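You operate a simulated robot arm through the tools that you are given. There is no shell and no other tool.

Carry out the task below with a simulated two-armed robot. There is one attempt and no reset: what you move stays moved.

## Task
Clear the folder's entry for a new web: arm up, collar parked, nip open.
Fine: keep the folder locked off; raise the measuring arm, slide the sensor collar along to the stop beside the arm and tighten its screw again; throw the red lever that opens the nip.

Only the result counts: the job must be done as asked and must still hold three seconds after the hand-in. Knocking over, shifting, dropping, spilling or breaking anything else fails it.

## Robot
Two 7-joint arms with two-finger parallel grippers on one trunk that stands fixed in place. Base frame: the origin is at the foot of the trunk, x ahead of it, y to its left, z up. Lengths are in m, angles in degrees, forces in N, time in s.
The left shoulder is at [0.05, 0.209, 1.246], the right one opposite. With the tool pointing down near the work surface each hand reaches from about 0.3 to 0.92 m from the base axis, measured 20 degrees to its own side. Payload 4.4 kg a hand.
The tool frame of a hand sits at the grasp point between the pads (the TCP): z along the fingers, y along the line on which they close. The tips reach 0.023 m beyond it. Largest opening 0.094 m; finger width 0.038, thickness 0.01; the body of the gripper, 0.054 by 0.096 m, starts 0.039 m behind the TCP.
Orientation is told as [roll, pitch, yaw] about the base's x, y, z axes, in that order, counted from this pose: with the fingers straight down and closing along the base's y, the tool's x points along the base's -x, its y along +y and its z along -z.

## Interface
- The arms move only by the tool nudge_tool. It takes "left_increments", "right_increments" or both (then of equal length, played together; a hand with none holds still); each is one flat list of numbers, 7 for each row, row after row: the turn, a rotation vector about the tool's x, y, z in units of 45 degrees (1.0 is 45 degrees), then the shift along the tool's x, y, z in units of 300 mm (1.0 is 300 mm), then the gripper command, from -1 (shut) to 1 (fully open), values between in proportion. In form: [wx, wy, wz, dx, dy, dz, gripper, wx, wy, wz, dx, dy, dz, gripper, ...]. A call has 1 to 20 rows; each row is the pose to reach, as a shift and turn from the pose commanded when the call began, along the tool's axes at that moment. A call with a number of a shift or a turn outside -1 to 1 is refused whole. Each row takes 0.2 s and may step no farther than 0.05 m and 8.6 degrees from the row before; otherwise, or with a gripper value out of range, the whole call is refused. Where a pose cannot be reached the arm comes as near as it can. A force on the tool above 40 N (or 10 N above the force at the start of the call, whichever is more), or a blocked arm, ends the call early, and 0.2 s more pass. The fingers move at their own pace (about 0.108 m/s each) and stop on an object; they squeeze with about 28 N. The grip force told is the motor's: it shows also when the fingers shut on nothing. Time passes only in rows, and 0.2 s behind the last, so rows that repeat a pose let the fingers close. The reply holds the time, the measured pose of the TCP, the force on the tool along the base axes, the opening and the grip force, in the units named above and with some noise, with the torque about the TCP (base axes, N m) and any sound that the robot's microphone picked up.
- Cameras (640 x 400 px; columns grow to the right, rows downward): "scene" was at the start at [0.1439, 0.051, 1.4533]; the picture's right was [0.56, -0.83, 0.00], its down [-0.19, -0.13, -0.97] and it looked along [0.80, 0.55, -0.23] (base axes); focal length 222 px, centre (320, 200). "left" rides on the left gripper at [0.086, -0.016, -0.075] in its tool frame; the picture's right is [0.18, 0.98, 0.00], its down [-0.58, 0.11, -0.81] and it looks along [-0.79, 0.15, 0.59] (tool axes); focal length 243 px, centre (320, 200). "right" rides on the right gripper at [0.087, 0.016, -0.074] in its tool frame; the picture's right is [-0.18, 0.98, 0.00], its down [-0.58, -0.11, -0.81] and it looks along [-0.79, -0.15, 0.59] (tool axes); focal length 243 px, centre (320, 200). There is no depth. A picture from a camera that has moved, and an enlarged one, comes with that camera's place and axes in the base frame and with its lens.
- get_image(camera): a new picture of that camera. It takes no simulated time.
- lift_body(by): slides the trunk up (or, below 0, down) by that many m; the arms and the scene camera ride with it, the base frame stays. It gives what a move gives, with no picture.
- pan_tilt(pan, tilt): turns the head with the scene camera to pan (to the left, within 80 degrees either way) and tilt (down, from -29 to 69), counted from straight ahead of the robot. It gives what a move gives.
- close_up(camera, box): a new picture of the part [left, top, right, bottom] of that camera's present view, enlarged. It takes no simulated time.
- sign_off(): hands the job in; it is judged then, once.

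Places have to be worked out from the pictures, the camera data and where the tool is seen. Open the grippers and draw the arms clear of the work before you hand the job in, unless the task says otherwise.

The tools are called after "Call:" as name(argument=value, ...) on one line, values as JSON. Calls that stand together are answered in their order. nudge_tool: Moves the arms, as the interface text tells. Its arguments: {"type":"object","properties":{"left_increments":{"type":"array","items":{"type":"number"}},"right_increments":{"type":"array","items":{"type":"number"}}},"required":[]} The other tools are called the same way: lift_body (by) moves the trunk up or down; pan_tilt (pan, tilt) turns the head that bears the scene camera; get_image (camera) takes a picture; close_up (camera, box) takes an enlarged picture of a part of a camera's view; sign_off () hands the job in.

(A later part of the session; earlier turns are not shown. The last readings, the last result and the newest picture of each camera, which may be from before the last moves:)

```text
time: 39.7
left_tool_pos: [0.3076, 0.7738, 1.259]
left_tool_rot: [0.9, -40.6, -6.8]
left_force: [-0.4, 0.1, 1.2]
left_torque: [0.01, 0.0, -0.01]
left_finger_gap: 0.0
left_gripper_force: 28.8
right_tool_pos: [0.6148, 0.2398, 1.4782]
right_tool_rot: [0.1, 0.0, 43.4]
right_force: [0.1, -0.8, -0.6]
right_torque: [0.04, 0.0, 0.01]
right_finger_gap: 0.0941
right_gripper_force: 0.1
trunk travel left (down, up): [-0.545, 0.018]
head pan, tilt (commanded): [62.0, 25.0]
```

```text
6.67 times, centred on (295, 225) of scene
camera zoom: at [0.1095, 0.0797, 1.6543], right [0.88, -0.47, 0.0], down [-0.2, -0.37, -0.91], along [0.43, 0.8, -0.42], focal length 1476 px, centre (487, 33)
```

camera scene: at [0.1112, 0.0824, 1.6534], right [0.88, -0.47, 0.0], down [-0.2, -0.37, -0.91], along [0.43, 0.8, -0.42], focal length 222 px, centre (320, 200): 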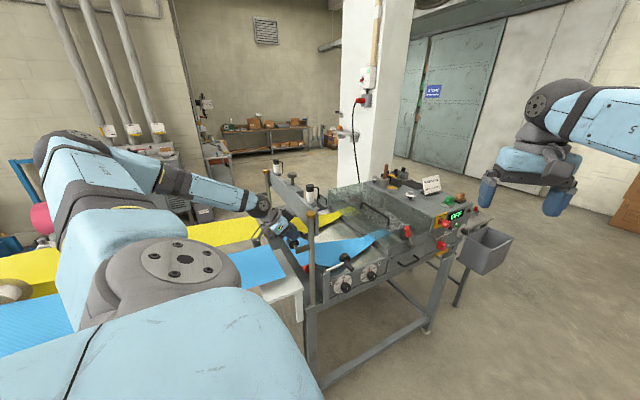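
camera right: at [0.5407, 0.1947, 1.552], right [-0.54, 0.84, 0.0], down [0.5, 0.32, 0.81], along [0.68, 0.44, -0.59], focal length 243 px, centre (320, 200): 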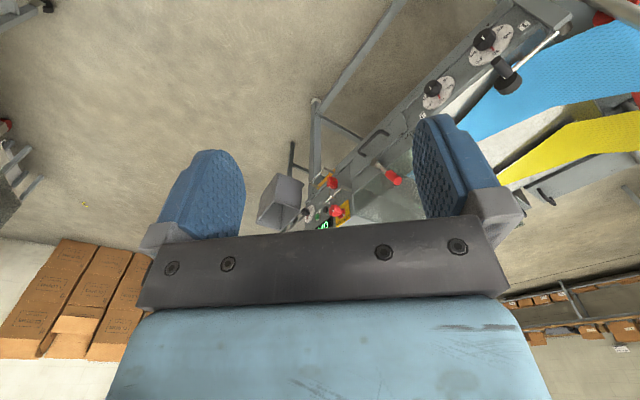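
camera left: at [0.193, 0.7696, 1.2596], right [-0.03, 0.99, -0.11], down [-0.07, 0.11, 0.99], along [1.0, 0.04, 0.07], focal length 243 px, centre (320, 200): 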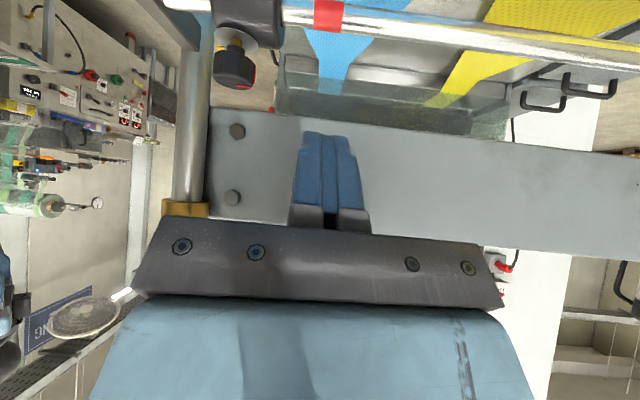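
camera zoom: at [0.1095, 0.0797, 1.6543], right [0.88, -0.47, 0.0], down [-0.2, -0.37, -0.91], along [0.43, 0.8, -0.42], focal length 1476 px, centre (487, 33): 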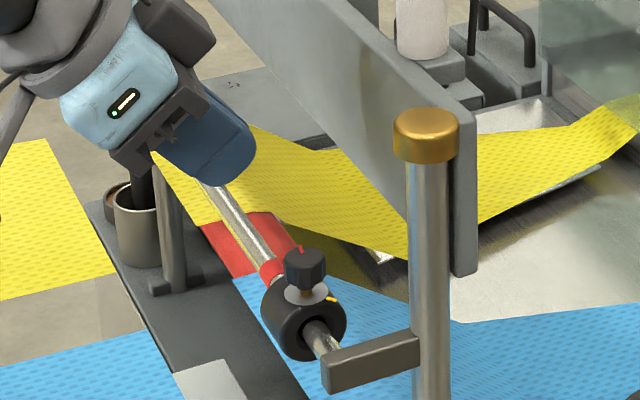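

The collar is now unobstructed in view; I zoom in closely to check for a stop or obstruction.

Call:
close_up(camera="scene", box=[285, 222, 321, 252])

Call:
close_up(camera="left", box=[180, 0, 330, 100])

Call:
close_up(camera="right", box=[480, 0, 640, 120])

```text
13.33 times, centred on (303, 237) of scene
camera zoom: at [0.1095, 0.0797, 1.6543], right [0.88, -0.47, 0.0], down [-0.2, -0.37, -0.91], along [0.43, 0.8, -0.42], focal length 2953 px, centre (547, -293)
```

zoom: 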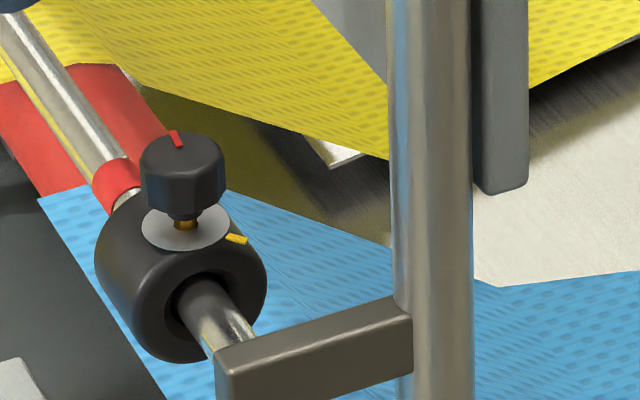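

```text
4.00 times, centred on (255, 50) of left
camera zoom: at [0.193, 0.7696, 1.2596], right [-0.03, 0.99, -0.11], down [-0.07, 0.11, 0.99], along [1.0, 0.04, 0.07], focal length 970 px, centre (580, 800)
```

zoom: 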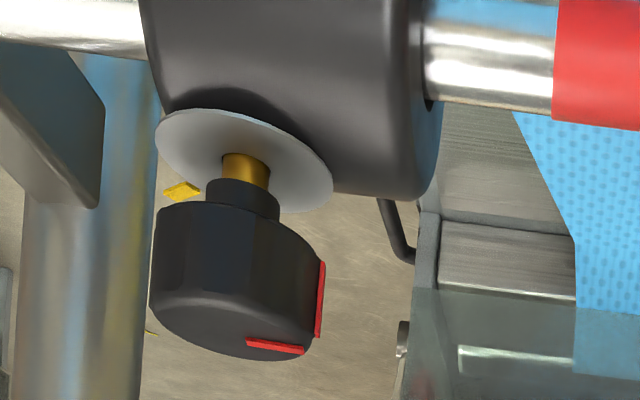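

```text
3.33 times, centred on (560, 60) of right
camera zoom: at [0.5415, 0.192, 1.5524], right [-0.54, 0.84, 0.0], down [0.5, 0.32, 0.81], along [0.68, 0.44, -0.59], focal length 809 px, centre (-480, 667)
```

zoom: 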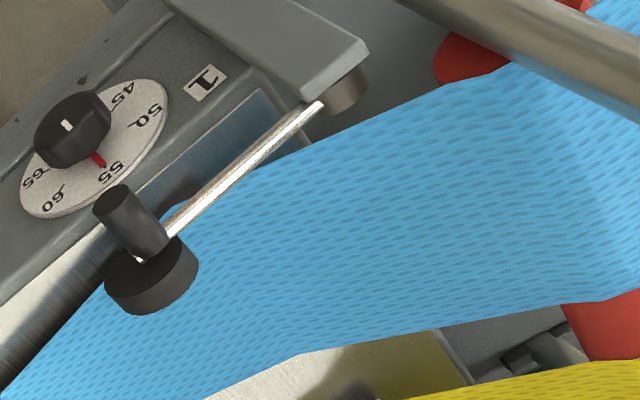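

I place the closed fingertips just above the bar behind the collar (y≈0.778), ready to push its far face toward −y.

Call:
nudge_tool(left_increments=[0, 0, 0, 0.02, 0.008, 0.07, -1, 0, 0, 0, 0.04, 0.016, 0.14, -1, 0, 0, 0, 0.058, 0.0247, 0.2097, -1])

Call:
get_image(camera="left")

Call:
close_up(camera="scene", box=[265, 200, 325, 250])

```text
time: 40.5
left_tool_pos: [0.3355, 0.7795, 1.2005]
left_tool_rot: [0.9, -40.6, -6.6]
left_force: [0.2, -1.1, 0.7]
left_torque: [-0.02, -0.04, 0.01]
left_finger_gap: 0.0001
left_gripper_force: 27.7
right_tool_pos: [0.615, 0.2384, 1.4788]
right_tool_rot: [0.1, -0.1, 43.4]
right_force: [0.5, 0.1, 0.2]
right_torque: [0.02, 0.01, 0.01]
right_finger_gap: 0.0941
right_gripper_force: 0.1
trunk travel left (down, up): [-0.545, 0.018]
head pan, tilt (commanded): [62.0, 25.0]
```

```text
taken
camera left: at [0.2206, 0.774, 1.2013], right [-0.03, 0.99, -0.11], down [-0.07, 0.11, 0.99], along [1.0, 0.04, 0.07], focal length 243 px, centre (320, 200)
```

left: 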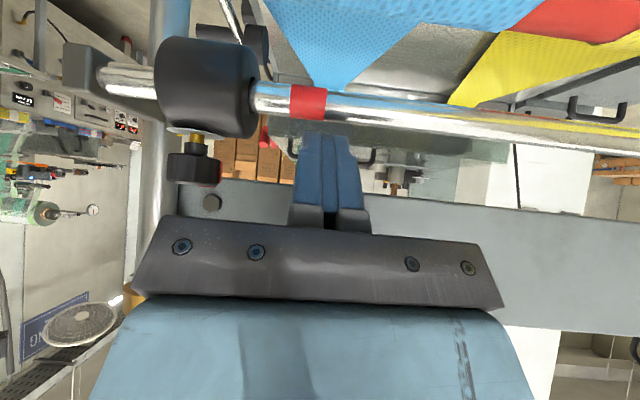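

```text
8.00 times, centred on (295, 225) of scene
camera zoom: at [0.1093, 0.0791, 1.6544], right [0.88, -0.47, 0.0], down [-0.2, -0.37, -0.91], along [0.43, 0.8, -0.42], focal length 1772 px, centre (520, 0)
```

zoom: 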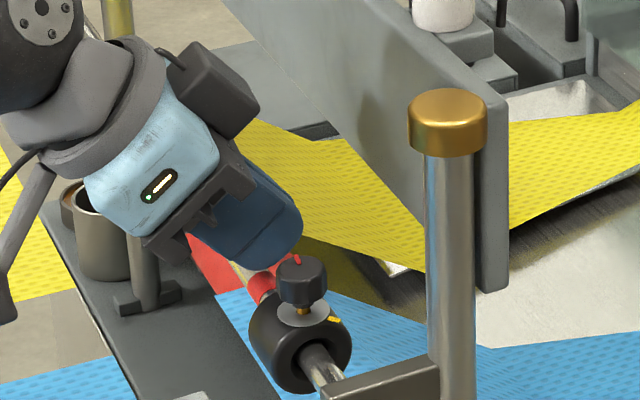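

The fingertips need to go ~9 mm lower to press on the collar's face rather than over it. I lower and then push gently toward −y in 4 mm steps.

Call:
nudge_tool(left_increments=[0, 0, 0, 0.0195, 0, 0.0228, -1, 0, 0, 0, 0.0183, -0.0132, 0.0238, -1, 0, 0, 0, 0.0171, -0.0265, 0.0248, -1, 0, 0, 0, 0.0159, -0.0397, 0.0259, -1, 0, 0, 0, 0.0147, -0.053, 0.0269, -1, 0, 0, 0, 0.0135, -0.0662, 0.0279, -1, 0, 0, 0, 0.0123, -0.0794, 0.029, -1, 0, 0, 0, 0.0111, -0.0927, 0.03, -1, 0, 0, 0, 0.0099, -0.106, 0.031, -1, 0, 0, 0, 0.0087, -0.1192, 0.032, -1])

Call:
get_image(camera="left")

Call:
close_up(camera="scene", box=[265, 200, 325, 250])

```text
time: 41.0
left_tool_pos: [0.3349, 0.7775, 1.202]
left_tool_rot: [1.7, -41.4, -6.9]
left_force: [-13.4, -9.1, 20.9]
left_torque: [-0.18, 0.37, -0.04]
left_finger_gap: 0.0
left_gripper_force: 27.6
right_tool_pos: [0.6105, 0.2343, 1.481]
right_tool_rot: [0.1, -0.4, 43.4]
right_force: [0.8, 0.1, 0.1]
right_torque: [0.0, 0.02, -0.02]
right_finger_gap: 0.0941
right_gripper_force: 0.1
trunk travel left (down, up): [-0.545, 0.018]
head pan, tilt (commanded): [62.0, 25.0]
stopped in row 2 (left hand): the force on the tool passed its limit at 45 N (the readings are from after the stop); the commanded pose is now the measured one
```

```text
taken
camera left: at [0.22, 0.7729, 1.1995], right [-0.04, 0.99, -0.1], down [-0.09, 0.1, 0.99], along [1.0, 0.05, 0.08], focal length 243 px, centre (320, 200)
```

left: 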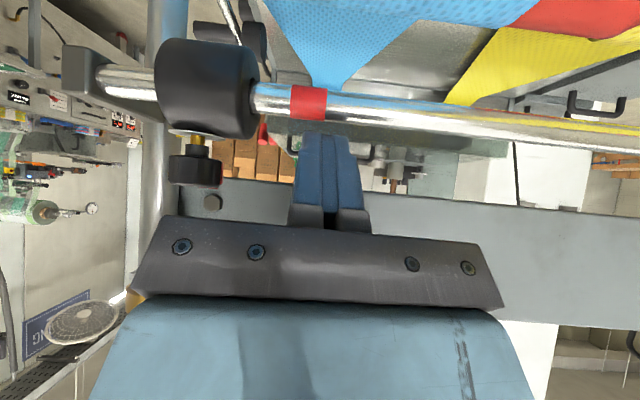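

```text
8.00 times, centred on (295, 225) of scene
camera zoom: at [0.1053, 0.0743, 1.655], right [0.88, -0.47, 0.0], down [-0.2, -0.37, -0.91], along [0.43, 0.8, -0.42], focal length 1772 px, centre (520, 0)
```

zoom: 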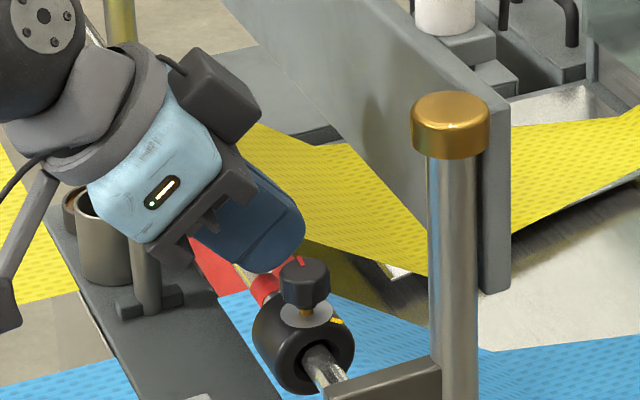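

The fingertips had already reached the bar. I lift 3 mm and push along −y.

Call:
nudge_tool(left_increments=[0, 0, 0, -0.0065, 0, -0.0076, -1, 0, 0, 0, -0.0077, -0.0132, -0.0066, -1, 0, 0, 0, -0.0089, -0.0265, -0.0056, -1, 0, 0, 0, -0.0101, -0.0397, -0.0045, -1, 0, 0, 0, -0.0113, -0.053, -0.0035, -1, 0, 0, 0, -0.0125, -0.0662, -0.0025, -1, 0, 0, 0, -0.0137, -0.0794, -0.0014, -1, 0, 0, 0, -0.0149, -0.0927, -0.0004, -1, 0, 0, 0, -0.0161, -0.106, 0.0006, -1, 0, 0, 0, -0.0173, -0.1192, 0.0016, -1])

Call:
get_image(camera="left")

Call:
close_up(camera="scene", box=[265, 200, 325, 250])

```text
time: 42.0
left_tool_pos: [0.3374, 0.7738, 1.2025]
left_tool_rot: [2.0, -41.3, -6.7]
left_force: [-1.5, -0.1, 1.0]
left_torque: [0.02, 0.02, -0.04]
left_finger_gap: 0.0
left_gripper_force: 28.1
right_tool_pos: [0.6153, 0.2374, 1.4777]
right_tool_rot: [0.1, -0.2, 43.4]
right_force: [-0.5, -0.8, 0.1]
right_torque: [0.03, -0.03, 0.02]
right_finger_gap: 0.094
right_gripper_force: 0.0
trunk travel left (down, up): [-0.545, 0.018]
head pan, tilt (commanded): [62.0, 25.0]
stopped in row 5 (left hand): the force on the tool passed its limit at 46 N (the readings are from after the stop); the commanded pose is now the measured one
```

```text
taken
camera left: at [0.2223, 0.768, 1.1996], right [-0.05, 0.99, -0.1], down [-0.09, 0.09, 0.99], along [0.99, 0.05, 0.09], focal length 243 px, centre (320, 200)
```

left: 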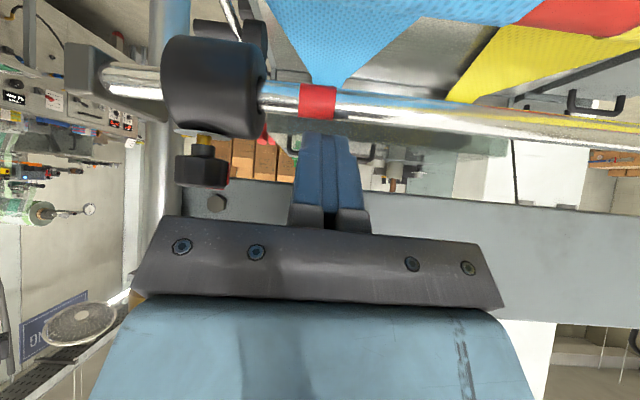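

```text
8.00 times, centred on (295, 225) of scene
camera zoom: at [0.1093, 0.0784, 1.6539], right [0.88, -0.47, 0.0], down [-0.2, -0.37, -0.91], along [0.43, 0.8, -0.42], focal length 1772 px, centre (520, 0)
```

zoom: 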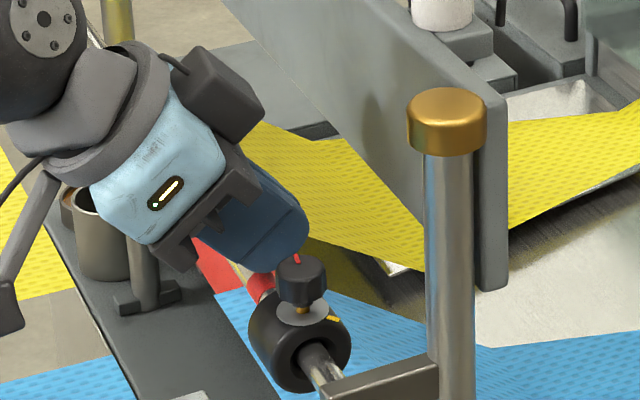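

The stop came without touching the collar (14 mm gap remains). I zoom to see what the fingertip is touching.

Call:
close_up(camera="left", box=[240, 60, 400, 160])

Call:
get_image(camera="scene")

Call:
close_up(camera="scene", box=[20, 110, 300, 290])

```text
4.00 times, centred on (320, 110) of left
camera zoom: at [0.2223, 0.768, 1.1996], right [-0.05, 0.99, -0.1], down [-0.09, 0.09, 0.99], along [0.99, 0.05, 0.09], focal length 970 px, centre (320, 560)
```

zoom: 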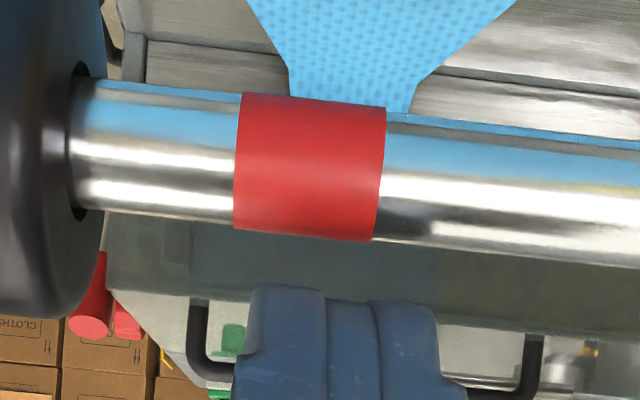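

```text
taken
camera scene: at [0.1093, 0.0784, 1.6539], right [0.88, -0.47, 0.0], down [-0.2, -0.37, -0.91], along [0.43, 0.8, -0.42], focal length 222 px, centre (320, 200)
```

scene: 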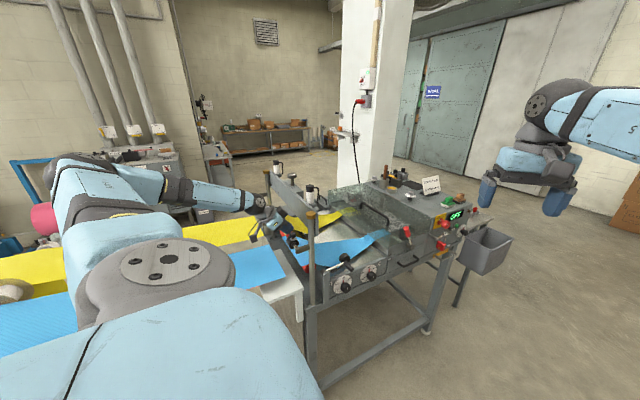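

```text
2.22 times, centred on (160, 200) of scene
camera zoom: at [0.1093, 0.0784, 1.6539], right [0.88, -0.47, 0.0], down [-0.2, -0.37, -0.91], along [0.43, 0.8, -0.42], focal length 492 px, centre (676, 200)
```

zoom: 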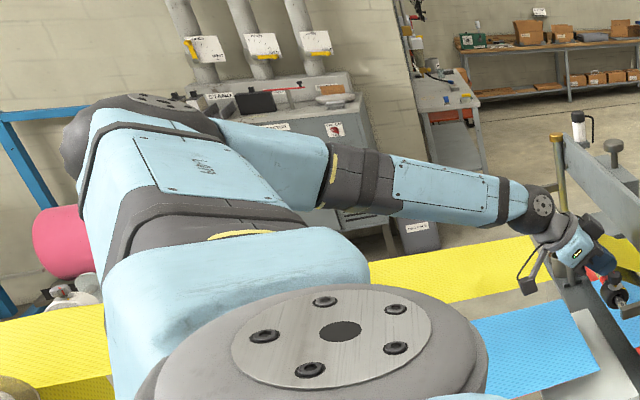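

The arm seems near an awkward wrist posture at this heading (pose errors are creeping in). I back up, return to vertical, and will approach with a heading nearer −40…−90°, where the wrist behaves well.

Call:
nudge_tool(left_increments=[0, 0, 0, -0.066, 0, -0.075, -1, 0, 0, 0, -0.132, 0, -0.15, -1, 0, 0.153, 0, -0.132, 0, -0.15, -1, 0, 0.306, 0, -0.132, 0, -0.15, -1, 0, 0.459, 0, -0.132, 0, -0.15, -1, 0, 0.612, 0, -0.132, 0, -0.15, -1, 0, 0.765, 0, -0.132, 0, -0.15, -0.5, 0, 0.918, 0, -0.132, 0, -0.15, 0])

Call:
get_image(camera="scene")

```text
time: 43.8
left_tool_pos: [0.3374, 0.7742, 1.2614]
left_tool_rot: [1.4, 0.0, -5.4]
left_force: [0.0, -0.4, 0.1]
left_torque: [0.0, 0.03, 0.01]
left_finger_gap: 0.0466
left_gripper_force: 0.0
right_tool_pos: [0.6158, 0.2377, 1.4776]
right_tool_rot: [0.1, 0.0, 43.5]
right_force: [0.0, -0.6, -0.4]
right_torque: [-0.02, 0.0, -0.03]
right_finger_gap: 0.0943
right_gripper_force: 0.0
trunk travel left (down, up): [-0.545, 0.018]
head pan, tilt (commanded): [62.0, 25.0]
```

```text
taken
camera scene: at [0.1109, 0.0798, 1.6541], right [0.88, -0.47, 0.0], down [-0.2, -0.37, -0.91], along [0.43, 0.8, -0.42], focal length 222 px, centre (320, 200)
```

scene: 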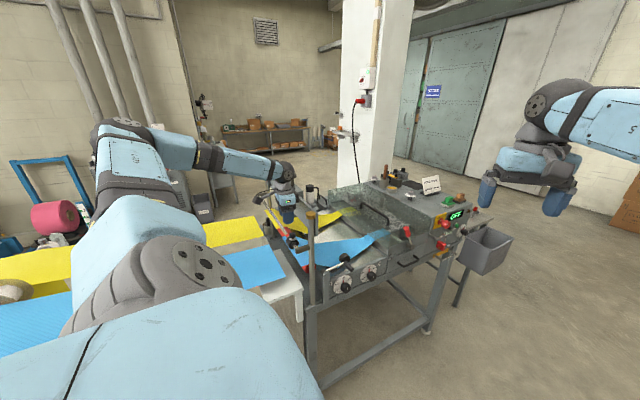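

Posture is normal again. I yaw to about −50° in free air and then tilt 40° there.

Call:
nudge_tool(left_increments=[0.03, 0, 0.165, 0, 0, 0, 0, 0.03, 0, 0.33, 0, 0, 0, 0, 0.03, 0, 0.495, 0, 0, 0, 0, 0.03, 0, 0.66, 0, 0, 0, 0, 0.03, 0, 0.825, 0, 0, 0, 0, 0.03, 0, 0.99, 0, 0, 0, 0])

Call:
nudge_tool(left_increments=[0, -0.178, 0, 0, 0, 0, 0, 0, -0.356, 0, 0, 0, 0, 0, 0, -0.534, 0, 0, 0, 0, 0, 0, -0.712, 0, 0, 0, 0, 0, 0, -0.889, 0, 0, 0, 0, 0])

Call:
get_image(camera="scene")

Call:
get_image(camera="left")

```text
time: 45.2
left_tool_pos: [0.336, 0.7731, 1.2601]
left_tool_rot: [0.1, 0.5, -50.0]
left_force: [-0.5, -0.4, -1.2]
left_torque: [0.0, 0.01, -0.01]
left_finger_gap: 0.0468
left_gripper_force: 0.0
right_tool_pos: [0.6157, 0.2385, 1.4781]
right_tool_rot: [0.1, -0.1, 43.4]
right_force: [-0.3, 0.3, -0.6]
right_torque: [-0.02, -0.01, 0.01]
right_finger_gap: 0.094
right_gripper_force: 0.1
trunk travel left (down, up): [-0.545, 0.018]
head pan, tilt (commanded): [62.0, 25.0]
```

```text
time: 46.4
left_tool_pos: [0.3368, 0.7744, 1.2609]
left_tool_rot: [0.1, -39.8, -49.9]
left_force: [-0.6, 0.3, -0.7]
left_torque: [0.01, -0.02, 0.0]
left_finger_gap: 0.0468
left_gripper_force: 0.0
right_tool_pos: [0.6152, 0.2396, 1.478]
right_tool_rot: [-0.1, -0.1, 43.4]
right_force: [-0.4, 0.1, -0.4]
right_torque: [-0.01, -0.01, 0.01]
right_finger_gap: 0.094
right_gripper_force: 0.0
trunk travel left (down, up): [-0.545, 0.018]
head pan, tilt (commanded): [62.0, 25.0]
```

```text
taken
camera scene: at [0.1096, 0.0806, 1.6542], right [0.88, -0.47, 0.0], down [-0.2, -0.37, -0.91], along [0.43, 0.8, -0.42], focal length 222 px, centre (320, 200)
```

scene: 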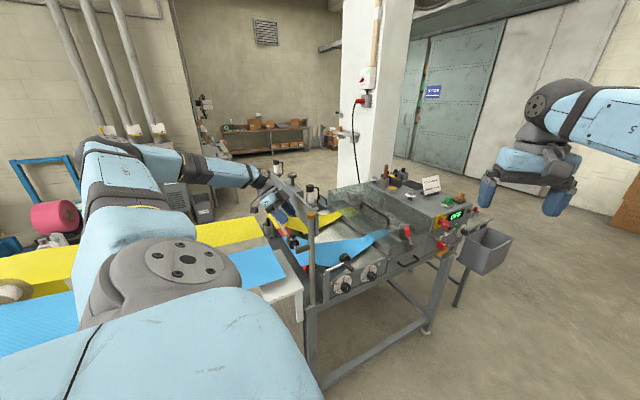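

```text
taken
camera left: at [0.2512, 0.8505, 1.2628], right [0.66, 0.74, -0.12], down [0.04, 0.12, 0.99], along [0.75, -0.66, 0.05], focal length 243 px, centre (320, 200)
```

left: 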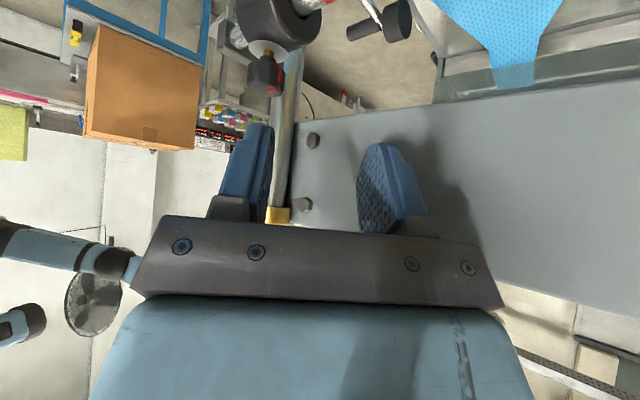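

That pose is reached cleanly. I move above the knob (y≈0.7185) and test rotating the heading to −95° in the air.

Call:
nudge_tool(left_increments=[0, 0, 0, -0.056, -0.058, 0.047, 0, 0, 0, 0, -0.1123, -0.1157, 0.0937, 0])

Call:
nudge_tool(left_increments=[0.107, 0, 0.128, 0, 0, 0, 0, 0.213, 0, 0.256, 0, 0, 0, 0, 0.32, 0, 0.384, 0, 0, 0, 0, 0.427, 0, 0.512, 0, 0, 0, 0, 0.533, 0, 0.64, 0, 0, 0, 0, 0.64, 0, 0.768, 0, 0, 0, 0])

Call:
get_image(camera="left")

Call:
get_image(camera="scene")

```text
time: 47.0
left_tool_pos: [0.3389, 0.7172, 1.2639]
left_tool_rot: [0.0, -39.6, -49.9]
left_force: [0.4, 0.1, -0.3]
left_torque: [-0.01, 0.02, 0.0]
left_finger_gap: 0.047
left_gripper_force: 0.0
right_tool_pos: [0.6163, 0.24, 1.4782]
right_tool_rot: [0.2, -0.1, 43.4]
right_force: [-0.4, -0.4, 0.0]
right_torque: [-0.02, 0.03, 0.01]
right_finger_gap: 0.0942
right_gripper_force: 0.1
trunk travel left (down, up): [-0.545, 0.018]
head pan, tilt (commanded): [62.0, 25.0]
```

```text
time: 48.4
left_tool_pos: [0.3394, 0.7169, 1.2609]
left_tool_rot: [-0.1, -39.8, -94.9]
left_force: [0.2, 0.5, 0.5]
left_torque: [0.02, 0.01, -0.02]
left_finger_gap: 0.0467
left_gripper_force: 0.1
right_tool_pos: [0.6158, 0.239, 1.4772]
right_tool_rot: [0.1, 0.0, 43.4]
right_force: [1.1, -0.6, 0.7]
right_torque: [0.01, 0.03, 0.02]
right_finger_gap: 0.0937
right_gripper_force: 0.0
trunk travel left (down, up): [-0.545, 0.018]
head pan, tilt (commanded): [62.0, 25.0]
```

```text
taken
camera left: at [0.3337, 0.8325, 1.2628], right [0.99, 0.05, -0.12], down [0.12, 0.06, 0.99], along [0.06, -1.0, 0.05], focal length 243 px, centre (320, 200)
```

left: 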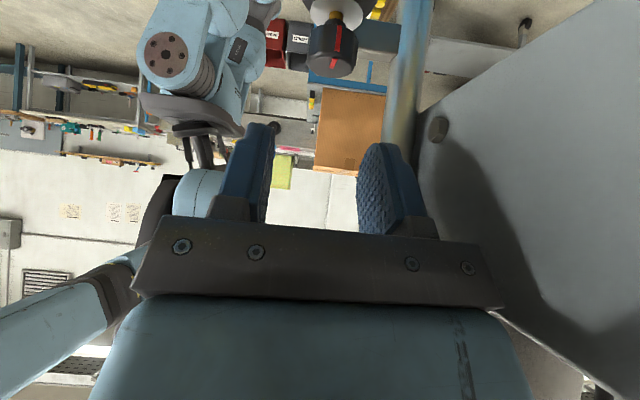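

```text
taken
camera scene: at [0.1107, 0.08, 1.6541], right [0.88, -0.47, 0.0], down [-0.2, -0.37, -0.91], along [0.43, 0.8, -0.42], focal length 222 px, centre (320, 200)
```

scene: 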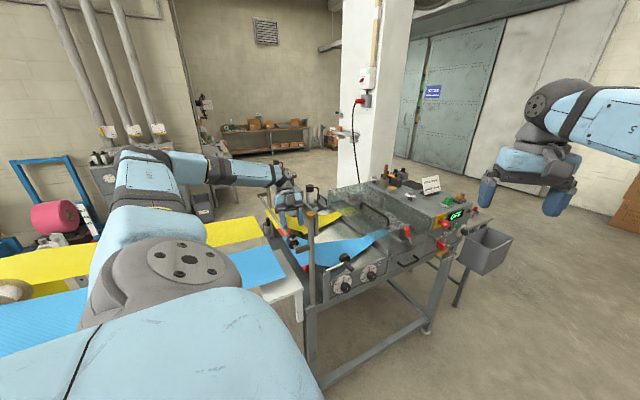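

Heading −95° is also well reached, so tightening there is possible. The knob is right below at (0.338, 0.718). I rotate back to heading −40° and descend onto the knob.

Call:
nudge_tool(left_increments=[-0.1115, 0, -0.134, 0, 0, 0, 0, -0.223, 0, -0.268, 0, 0, 0, 0, -0.3345, 0, -0.402, 0, 0, 0, 0, -0.446, 0, -0.536, 0, 0, 0, 0, -0.5575, 0, -0.67, 0, 0, 0, 0, -0.669, 0, -0.804, 0, 0, 0, 0, -0.78, 0, -0.937, 0, 0, 0, 0])

Call:
nudge_tool(left_increments=[0, 0, 0, 0.035, 0, 0.042, 0, 0, 0, 0, 0.07, 0, 0.084, 0, 0, 0, 0, 0.1024, 0, 0.123, 0])

Call:
get_image(camera="left")

Call:
close_up(camera="left", box=[240, 90, 400, 190])

```text
time: 50.0
left_tool_pos: [0.3384, 0.7169, 1.262]
left_tool_rot: [0.0, -39.7, -39.9]
left_force: [-0.6, -0.1, -0.6]
left_torque: [0.04, -0.01, 0.0]
left_finger_gap: 0.047
left_gripper_force: 0.1
right_tool_pos: [0.616, 0.2384, 1.4783]
right_tool_rot: [0.0, -0.1, 43.4]
right_force: [0.3, 0.6, -0.5]
right_torque: [0.03, -0.01, 0.02]
right_finger_gap: 0.094
right_gripper_force: 0.0
trunk travel left (down, up): [-0.545, 0.018]
head pan, tilt (commanded): [62.0, 25.0]
```

```text
time: 50.8
left_tool_pos: [0.3379, 0.7179, 1.2107]
left_tool_rot: [-0.1, -39.6, -40.0]
left_force: [0.1, -0.1, -0.2]
left_torque: [-0.01, 0.03, 0.0]
left_finger_gap: 0.0469
left_gripper_force: 0.0
right_tool_pos: [0.6158, 0.2386, 1.4771]
right_tool_rot: [0.1, -0.1, 43.4]
right_force: [-0.1, 0.6, 0.1]
right_torque: [0.03, -0.01, 0.02]
right_finger_gap: 0.0941
right_gripper_force: 0.1
trunk travel left (down, up): [-0.545, 0.018]
head pan, tilt (commanded): [62.0, 25.0]
```

```text
taken
camera left: at [0.2411, 0.7785, 1.2141], right [0.52, 0.84, -0.12], down [0.02, 0.13, 0.99], along [0.85, -0.52, 0.05], focal length 243 px, centre (320, 200)
```

left: 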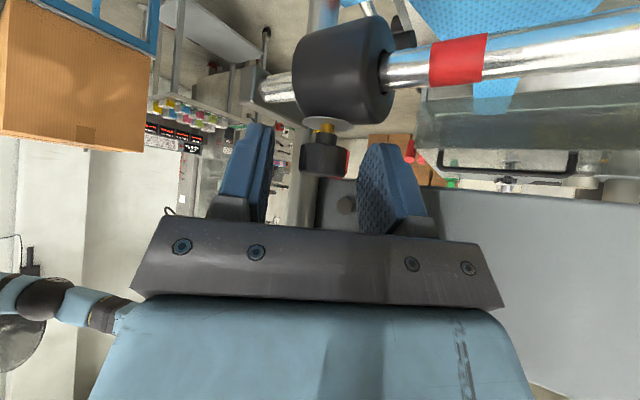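

```text
4.00 times, centred on (320, 140) of left
camera zoom: at [0.2411, 0.7785, 1.2141], right [0.52, 0.84, -0.12], down [0.02, 0.13, 0.99], along [0.85, -0.52, 0.05], focal length 970 px, centre (320, 440)
```

zoom: 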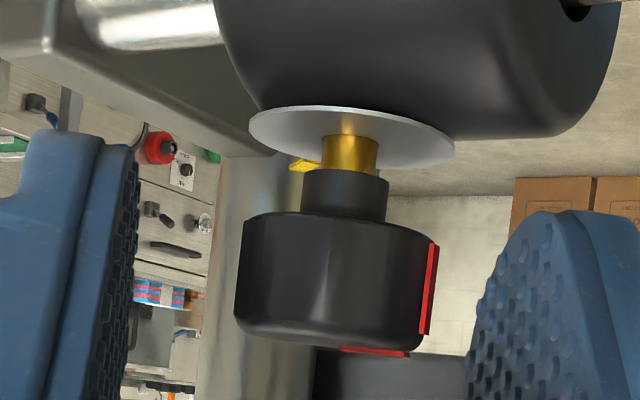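

The knob is centred again between the fingers. I close on it.

Call:
nudge_tool(left_increments=[0, 0, 0, 0, 0, 0, -0.4, 0, 0, 0, 0, 0, 0, -1, 0, 0, 0, 0, 0, 0, -1, 0, 0, 0, 0, 0, 0, -1])

Call:
nudge_tool(left_increments=[0, 0, 0, -0.0066, -0.0102, 0.0055, -1, 0, 0, 0, -0.0132, -0.0204, 0.011, -1, 0, 0, 0, -0.0198, -0.0306, 0.0165, -1, 0, 0, 0, -0.0264, -0.0408, 0.022, -1])

Call:
close_up(camera="scene", box=[265, 200, 325, 250])

```text
time: 51.8
left_tool_pos: [0.3385, 0.7186, 1.2114]
left_tool_rot: [-0.1, -39.6, -39.9]
left_force: [1.3, 0.5, 1.7]
left_torque: [-0.82, 0.45, 0.0]
left_finger_gap: 0.0225
left_gripper_force: 45.4
right_tool_pos: [0.6156, 0.2389, 1.4786]
right_tool_rot: [0.1, -0.1, 43.3]
right_force: [0.0, -1.2, 0.1]
right_torque: [0.03, 0.01, 0.02]
right_finger_gap: 0.094
right_gripper_force: 0.0
trunk travel left (down, up): [-0.545, 0.018]
head pan, tilt (commanded): [62.0, 25.0]
```

```text
time: 52.5
left_tool_pos: [0.3416, 0.7167, 1.2123]
left_tool_rot: [0.7, -39.5, -40.0]
left_force: [7.3, 13.1, -7.9]
left_torque: [-0.78, -0.81, -0.04]
left_finger_gap: 0.0211
left_gripper_force: 44.8
right_tool_pos: [0.6179, 0.242, 1.4752]
right_tool_rot: [0.0, 0.1, 43.3]
right_force: [0.7, -0.6, -0.2]
right_torque: [0.04, -0.03, 0.03]
right_finger_gap: 0.0943
right_gripper_force: 0.1
trunk travel left (down, up): [-0.545, 0.018]
head pan, tilt (commanded): [62.0, 25.0]
stopped in row 3 (left hand): the force on the tool passed its limit at 44 N (the readings are from after the stop); the commanded pose is now the measured one
```

```text
8.00 times, centred on (295, 225) of scene
camera zoom: at [0.112, 0.083, 1.6534], right [0.88, -0.47, 0.0], down [-0.2, -0.38, -0.91], along [0.42, 0.8, -0.43], focal length 1772 px, centre (520, 0)
```

zoom: 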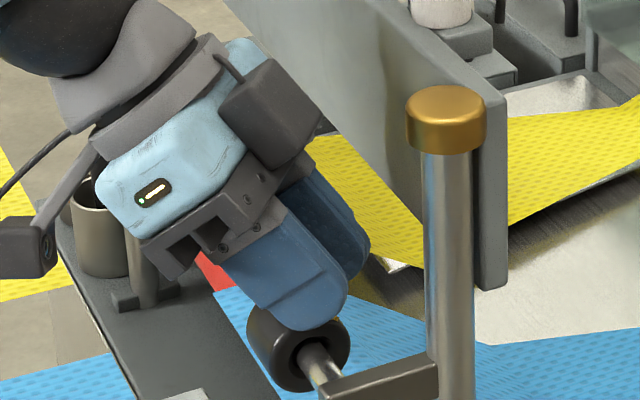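

The collar is hard-stopped at knob y≈0.717 with a different arm posture too, so this may be the actual end of its travel (or something hidden). I release it, raise the hand clear, and will look at the bar from the front/below while handling the measuring arm next.

Call:
nudge_tool(left_increments=[0, 0, 0, 0.004, 0.008, -0.003, -1, 0, 0, 0, 0.004, 0.008, -0.003, -0.3, 0, 0, 0, 0.004, 0.008, -0.003, 0, 0, 0, 0, -0.04, 0.008, -0.12, 0, 0, 0, 0, -0.11, 0.008, -0.22, 0, 0, 0, 0, -0.2, 0.008, -0.3, 0])

Call:
get_image(camera="left")

Call:
close_up(camera="scene", box=[280, 215, 330, 255])

```text
time: 53.9
left_tool_pos: [0.3328, 0.7187, 1.3232]
left_tool_rot: [0.7, -39.4, -40.1]
left_force: [0.7, 0.8, -0.4]
left_torque: [0.0, 0.02, 0.01]
left_finger_gap: 0.047
left_gripper_force: 0.1
right_tool_pos: [0.6157, 0.2383, 1.477]
right_tool_rot: [0.0, 0.0, 43.4]
right_force: [0.1, -0.6, -0.3]
right_torque: [-0.01, 0.0, -0.02]
right_finger_gap: 0.094
right_gripper_force: 0.0
trunk travel left (down, up): [-0.545, 0.018]
head pan, tilt (commanded): [62.0, 25.0]
```

```text
taken
camera left: at [0.2349, 0.7786, 1.3244], right [0.52, 0.85, -0.11], down [0.01, 0.12, 0.99], along [0.86, -0.52, 0.05], focal length 243 px, centre (320, 200)
```

left: 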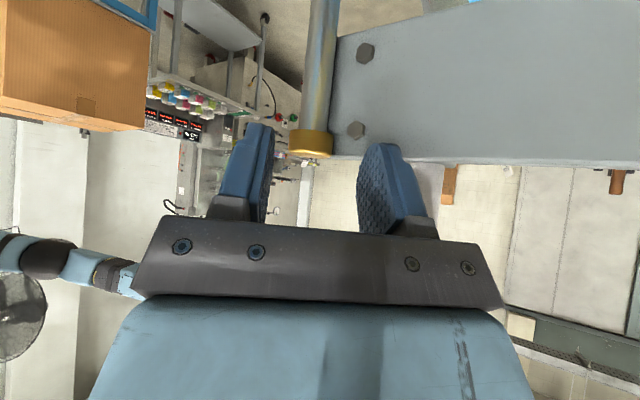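

```text
10.00 times, centred on (305, 235) of scene
camera zoom: at [0.1108, 0.08, 1.6541], right [0.88, -0.47, 0.0], down [-0.2, -0.37, -0.91], along [0.43, 0.8, -0.42], focal length 2215 px, centre (470, -150)
```

zoom: 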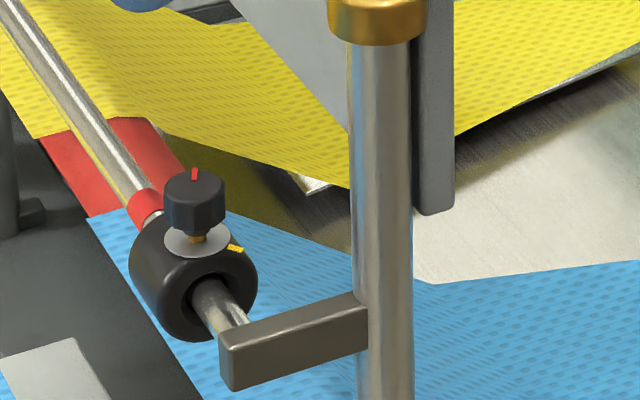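

I bring the hand back to vertical and up, then over to the front of the machine.

Call:
nudge_tool(left_increments=[0, 0.146, 0, -0.028, 0, -0.034, 0, 0, 0.292, 0, -0.056, 0, -0.068, 0, 0, 0.438, 0, -0.084, 0, -0.103, 0, 0, 0.584, 0, -0.112, 0, -0.137, 0, 0, 0.73, 0, -0.14, 0, -0.171, 0, 0, 0.876, 0, -0.169, 0, -0.206, 0])

Call:
nudge_tool(left_increments=[0, 0, -0.125, -0.11, -0.055, 0, 0, 0, 0, -0.25, -0.22, -0.11, 0, 0, 0, 0, -0.375, -0.33, -0.165, 0, 0, 0, 0, -0.5, -0.44, -0.22, 0, 0, 0, 0, -0.625, -0.55, -0.275, 0, 0, 0, 0, -0.75, -0.66, -0.33, 0, 0, 0, 0, -0.875, -0.77, -0.385, 0, 0, 0, 0, -1, -0.877, -0.439, 0, 0])

Call:
nudge_tool(left_increments=[0, 0, -0.17, 0, 0, 0, 0, 0, 0, -0.34, 0, 0, 0, 0, 0, 0, -0.51, 0, 0, 0, 0, 0, 0, -0.68, 0, 0, 0, 0, 0, 0, -0.85, 0, 0, 0, 0, 0, 0, -1, 0, 0, 0, 0])

Call:
nudge_tool(left_increments=[0, 0, -0.17, 0, 0, 0, 0, 0, 0, -0.34, 0, 0, 0, 0, 0, 0, -0.51, 0, 0, 0, 0, 0, 0, -0.68, 0, 0, 0, 0, 0, 0, -0.85, 0, 0, 0, 0, 0, 0, -0.9, 0, 0, 0, 0])

Call:
get_image(camera="left")

Call:
get_image(camera="scene")

```text
time: 55.3
left_tool_pos: [0.3335, 0.7191, 1.4028]
left_tool_rot: [0.5, 0.0, -39.6]
left_force: [0.1, 1.1, -0.2]
left_torque: [0.02, 0.0, 0.02]
left_finger_gap: 0.0471
left_gripper_force: 0.0
right_tool_pos: [0.6174, 0.2386, 1.478]
right_tool_rot: [0.1, -0.1, 43.4]
right_force: [0.3, 0.3, -0.6]
right_torque: [0.01, 0.01, -0.03]
right_finger_gap: 0.0938
right_gripper_force: 0.1
trunk travel left (down, up): [-0.545, 0.018]
head pan, tilt (commanded): [62.0, 25.0]
```

```text
time: 57.1
left_tool_pos: [0.4493, 0.4469, 1.4023]
left_tool_rot: [0.4, -0.4, 5.4]
left_force: [0.0, -1.0, 0.8]
left_torque: [0.04, 0.01, -0.03]
left_finger_gap: 0.0472
left_gripper_force: 0.2
right_tool_pos: [0.6163, 0.2366, 1.4779]
right_tool_rot: [0.1, -0.1, 43.3]
right_force: [0.6, -0.5, -0.6]
right_torque: [0.03, -0.02, 0.01]
right_finger_gap: 0.0938
right_gripper_force: 0.1
trunk travel left (down, up): [-0.545, 0.018]
head pan, tilt (commanded): [62.0, 25.0]
```

```text
time: 58.5
left_tool_pos: [0.4488, 0.4517, 1.4034]
left_tool_rot: [-0.2, -0.6, 50.5]
left_force: [0.3, -0.8, 0.1]
left_torque: [0.02, 0.03, -0.03]
left_finger_gap: 0.0471
left_gripper_force: 0.0
right_tool_pos: [0.6154, 0.2395, 1.4772]
right_tool_rot: [0.1, 0.0, 43.5]
right_force: [0.3, -0.3, -0.4]
right_torque: [0.01, 0.01, 0.01]
right_finger_gap: 0.0941
right_gripper_force: 0.1
trunk travel left (down, up): [-0.545, 0.018]
head pan, tilt (commanded): [62.0, 25.0]
```

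```text
time: 59.9
left_tool_pos: [0.4503, 0.4517, 1.4026]
left_tool_rot: [-0.5, -0.3, 91.0]
left_force: [0.4, -0.4, 0.8]
left_torque: [0.03, -0.01, 0.01]
left_finger_gap: 0.047
left_gripper_force: 0.0
right_tool_pos: [0.6165, 0.2393, 1.4779]
right_tool_rot: [0.1, -0.1, 43.4]
right_force: [-0.2, 0.6, -0.2]
right_torque: [0.0, -0.01, 0.02]
right_finger_gap: 0.0939
right_gripper_force: 0.0
trunk travel left (down, up): [-0.545, 0.018]
head pan, tilt (commanded): [62.0, 25.0]
```

```text
taken
camera left: at [0.4672, 0.3639, 1.4759], right [-0.98, -0.2, -0.01], down [-0.13, 0.57, 0.81], along [-0.16, 0.79, -0.59], focal length 243 px, centre (320, 200)
```

left: 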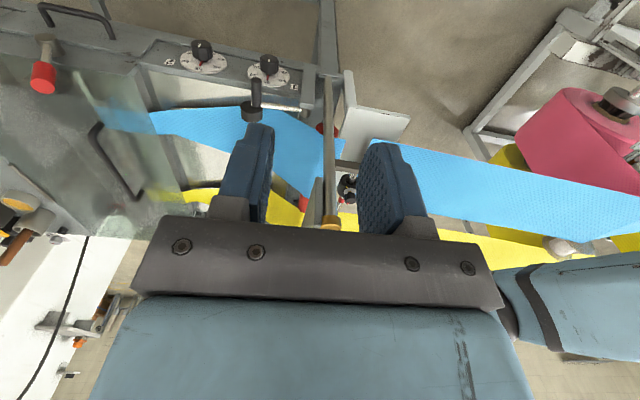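

```text
taken
camera scene: at [0.11, 0.0798, 1.6542], right [0.88, -0.47, 0.0], down [-0.2, -0.37, -0.91], along [0.43, 0.8, -0.42], focal length 222 px, centre (320, 200)
```

scene: 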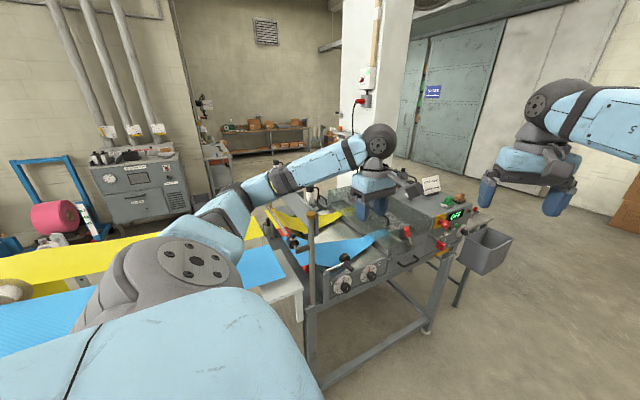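

At yaw 91° facing the machine. I tilt 45° so the fingers point toward +y/down and the camera looks level at the entry.

Call:
nudge_tool(left_increments=[0, -0.17, 0, 0, 0, 0, 0, 0, -0.34, 0, 0, 0, 0, 0, 0, -0.51, 0, 0, 0, 0, 0, 0, -0.68, 0, 0, 0, 0, 0, 0, -0.85, 0, 0, 0, 0, 0, 0, -1, 0, 0, 0, 0, 0])

Call:
get_image(camera="left")

Call:
get_image(camera="scene")

```text
time: 61.3
left_tool_pos: [0.4511, 0.4495, 1.4024]
left_tool_rot: [-0.7, -45.5, 91.4]
left_force: [0.0, 0.2, 0.6]
left_torque: [0.01, -0.02, -0.04]
left_finger_gap: 0.0467
left_gripper_force: 0.0
right_tool_pos: [0.6159, 0.2382, 1.4776]
right_tool_rot: [0.2, -0.1, 43.4]
right_force: [-0.3, 0.7, -1.0]
right_torque: [0.01, 0.01, 0.02]
right_finger_gap: 0.0939
right_gripper_force: 0.1
trunk travel left (down, up): [-0.545, 0.018]
head pan, tilt (commanded): [62.0, 25.0]
```

```text
taken
camera left: at [0.4689, 0.3368, 1.3928], right [-0.98, -0.14, -0.14], down [-0.11, -0.17, 0.98], along [-0.17, 0.97, 0.15], focal length 243 px, centre (320, 200)
```

left: 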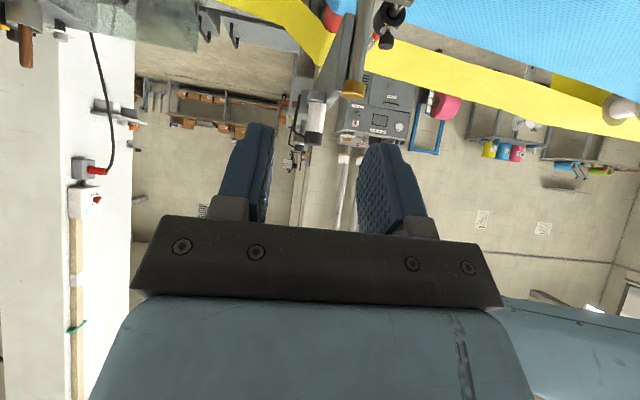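

```text
taken
camera scene: at [0.1105, 0.079, 1.6542], right [0.88, -0.47, 0.0], down [-0.2, -0.37, -0.91], along [0.43, 0.8, -0.42], focal length 222 px, centre (320, 200)
```

scene: 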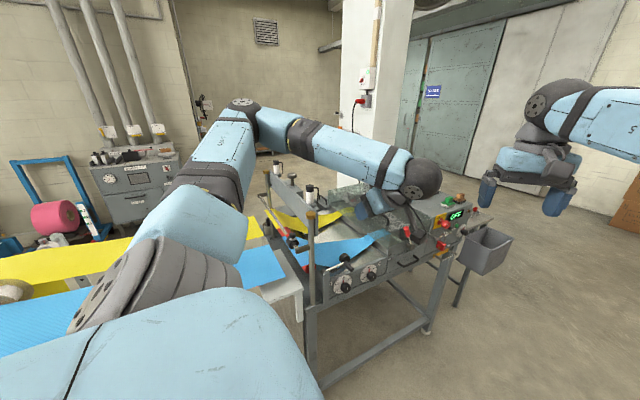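

The posture is good. I lower the trunk by 0.27 m, which brings the hand and the scene camera down level with the entry (both hands are clear of the machine).

Call:
lift_body(by=-0.27)

Call:
get_image(camera="left")

Call:
get_image(camera="scene")

Call:
get_image(camera="right")

```text
time: 64.1
left_tool_pos: [0.4507, 0.4522, 1.1329]
left_tool_rot: [-0.7, -45.3, 91.3]
left_force: [0.8, 0.9, -0.3]
left_torque: [-0.05, -0.04, -0.02]
left_finger_gap: 0.0471
left_gripper_force: 0.0
right_tool_pos: [0.6158, 0.239, 1.2093]
right_tool_rot: [0.1, -0.1, 43.4]
right_force: [-0.1, -0.5, -1.0]
right_torque: [0.01, 0.01, -0.03]
right_finger_gap: 0.0942
right_gripper_force: 0.0
trunk travel left (down, up): [-0.275, 0.288]
head pan, tilt (commanded): [62.0, 25.0]
```

```text
taken
camera left: at [0.4683, 0.3371, 1.1229], right [-0.98, -0.14, -0.14], down [-0.12, -0.17, 0.98], along [-0.16, 0.98, 0.15], focal length 243 px, centre (320, 200)
```

left: 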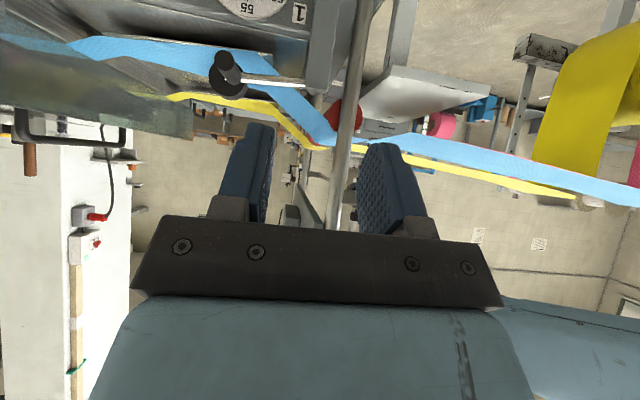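

```text
taken
camera scene: at [0.1098, 0.0798, 1.3843], right [0.88, -0.47, 0.0], down [-0.2, -0.37, -0.91], along [0.43, 0.8, -0.42], focal length 222 px, centre (320, 200)
```

scene: 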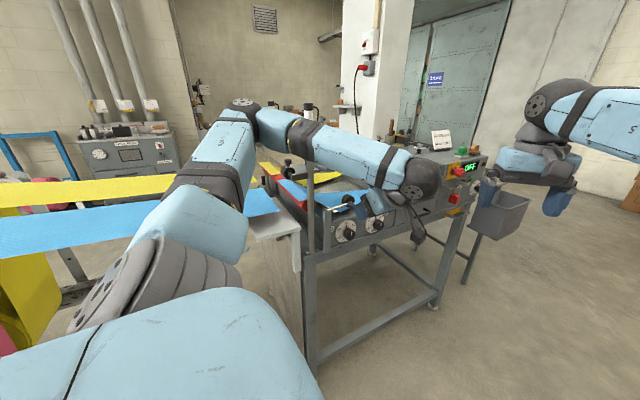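

```text
taken
camera right: at [0.5418, 0.192, 1.2824], right [-0.54, 0.84, 0.0], down [0.5, 0.32, 0.81], along [0.68, 0.44, -0.59], focal length 243 px, centre (320, 200)
```

right: 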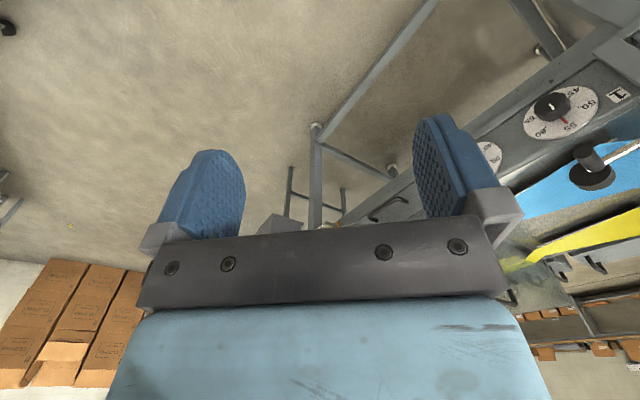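

I shift the hand 10 cm in −x so that the collar shows between the fingers, to inspect the bar from the front and below.

Call:
nudge_tool(left_increments=[0, 0, 0, 0.03, 0.11, 0.03, 0, 0, 0, 0, 0.06, 0.22, 0.06, 0, 0, 0, 0, 0.09, 0.333, 0.09, 0])

Call:
get_image(camera="left")

Call:
close_up(camera="left", box=[250, 100, 370, 220])

Call:
close_up(camera="scene", box=[260, 150, 340, 210])

```text
time: 64.9
left_tool_pos: [0.351, 0.4494, 1.091]
left_tool_rot: [-0.8, -45.2, 91.5]
left_force: [-0.4, 0.2, 0.0]
left_torque: [0.0, 0.0, -0.01]
left_finger_gap: 0.0473
left_gripper_force: 0.1
right_tool_pos: [0.6154, 0.2392, 1.2079]
right_tool_rot: [0.0, -0.1, 43.4]
right_force: [0.4, 1.0, 0.5]
right_torque: [-0.02, 0.03, 0.01]
right_finger_gap: 0.094
right_gripper_force: 0.0
trunk travel left (down, up): [-0.275, 0.288]
head pan, tilt (commanded): [62.0, 25.0]
```

```text
taken
camera left: at [0.369, 0.335, 1.0823], right [-0.98, -0.15, -0.14], down [-0.12, -0.17, 0.98], along [-0.17, 0.98, 0.15], focal length 243 px, centre (320, 200)
```

left: 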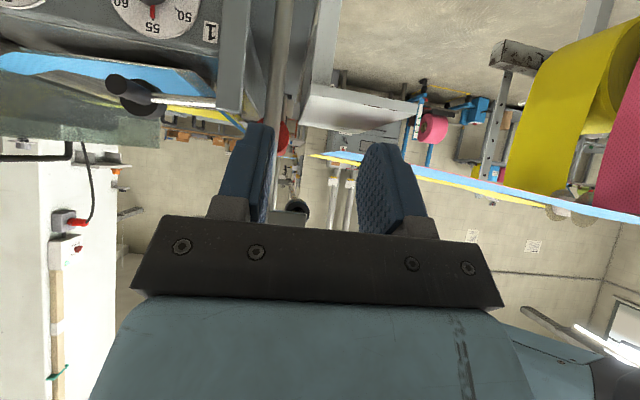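

```text
3.33 times, centred on (310, 160) of left
camera zoom: at [0.369, 0.335, 1.0823], right [-0.98, -0.15, -0.14], down [-0.12, -0.17, 0.98], along [-0.17, 0.98, 0.15], focal length 809 px, centre (353, 333)
```

zoom: 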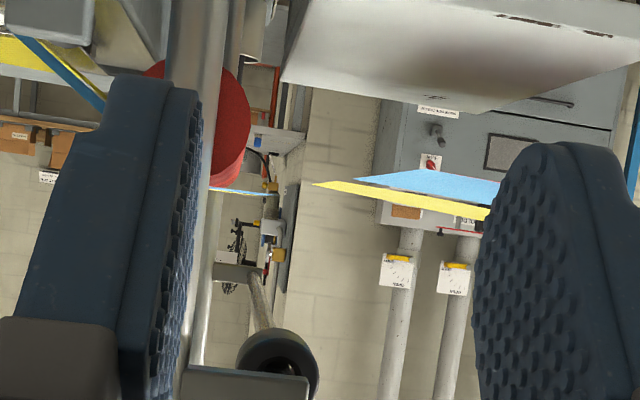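

```text
6.67 times, centred on (300, 180) of scene
camera zoom: at [0.1091, 0.0802, 1.3843], right [0.88, -0.47, 0.0], down [-0.2, -0.37, -0.91], along [0.43, 0.8, -0.42], focal length 1476 px, centre (453, 333)
```

zoom: 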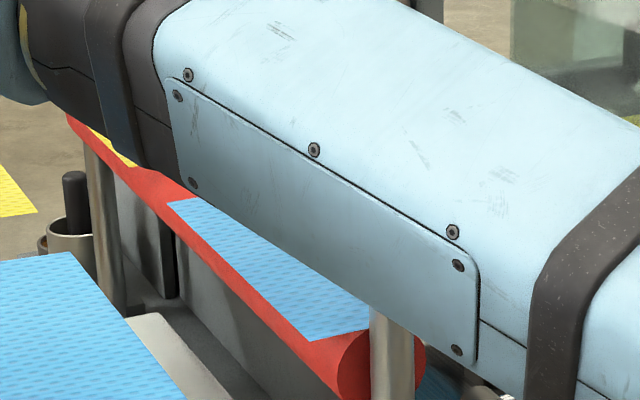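

No hidden stop is visible from here. I now handle the measuring arm; I zoom on its handle to locate it precisely.

Call:
close_up(camera="left", box=[80, 30, 280, 155])

Call:
close_up(camera="right", box=[520, 60, 640, 240])

```text
3.20 times, centred on (180, 92) of left
camera zoom: at [0.369, 0.335, 1.0823], right [-0.98, -0.15, -0.14], down [-0.12, -0.17, 0.98], along [-0.17, 0.98, 0.15], focal length 776 px, centre (768, 544)
```

zoom: 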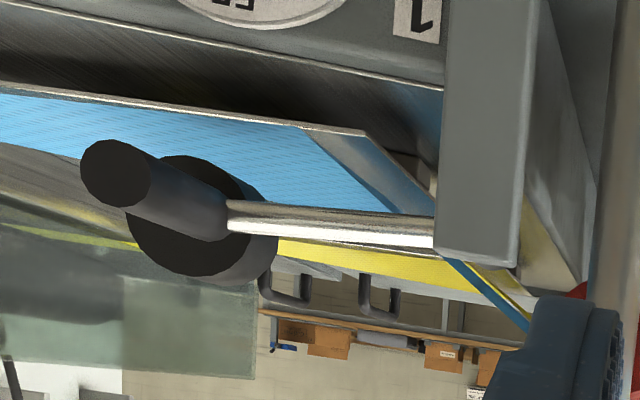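

```text
2.22 times, centred on (580, 150) of right
camera zoom: at [0.5411, 0.1924, 1.2826], right [-0.54, 0.84, 0.0], down [0.5, 0.32, 0.81], along [0.68, 0.44, -0.59], focal length 539 px, centre (-258, 311)
```

zoom: 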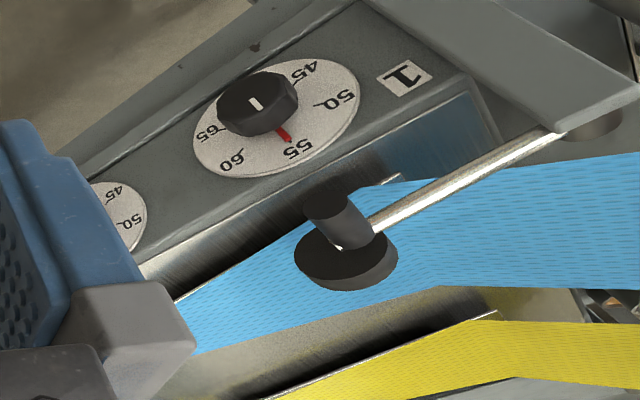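

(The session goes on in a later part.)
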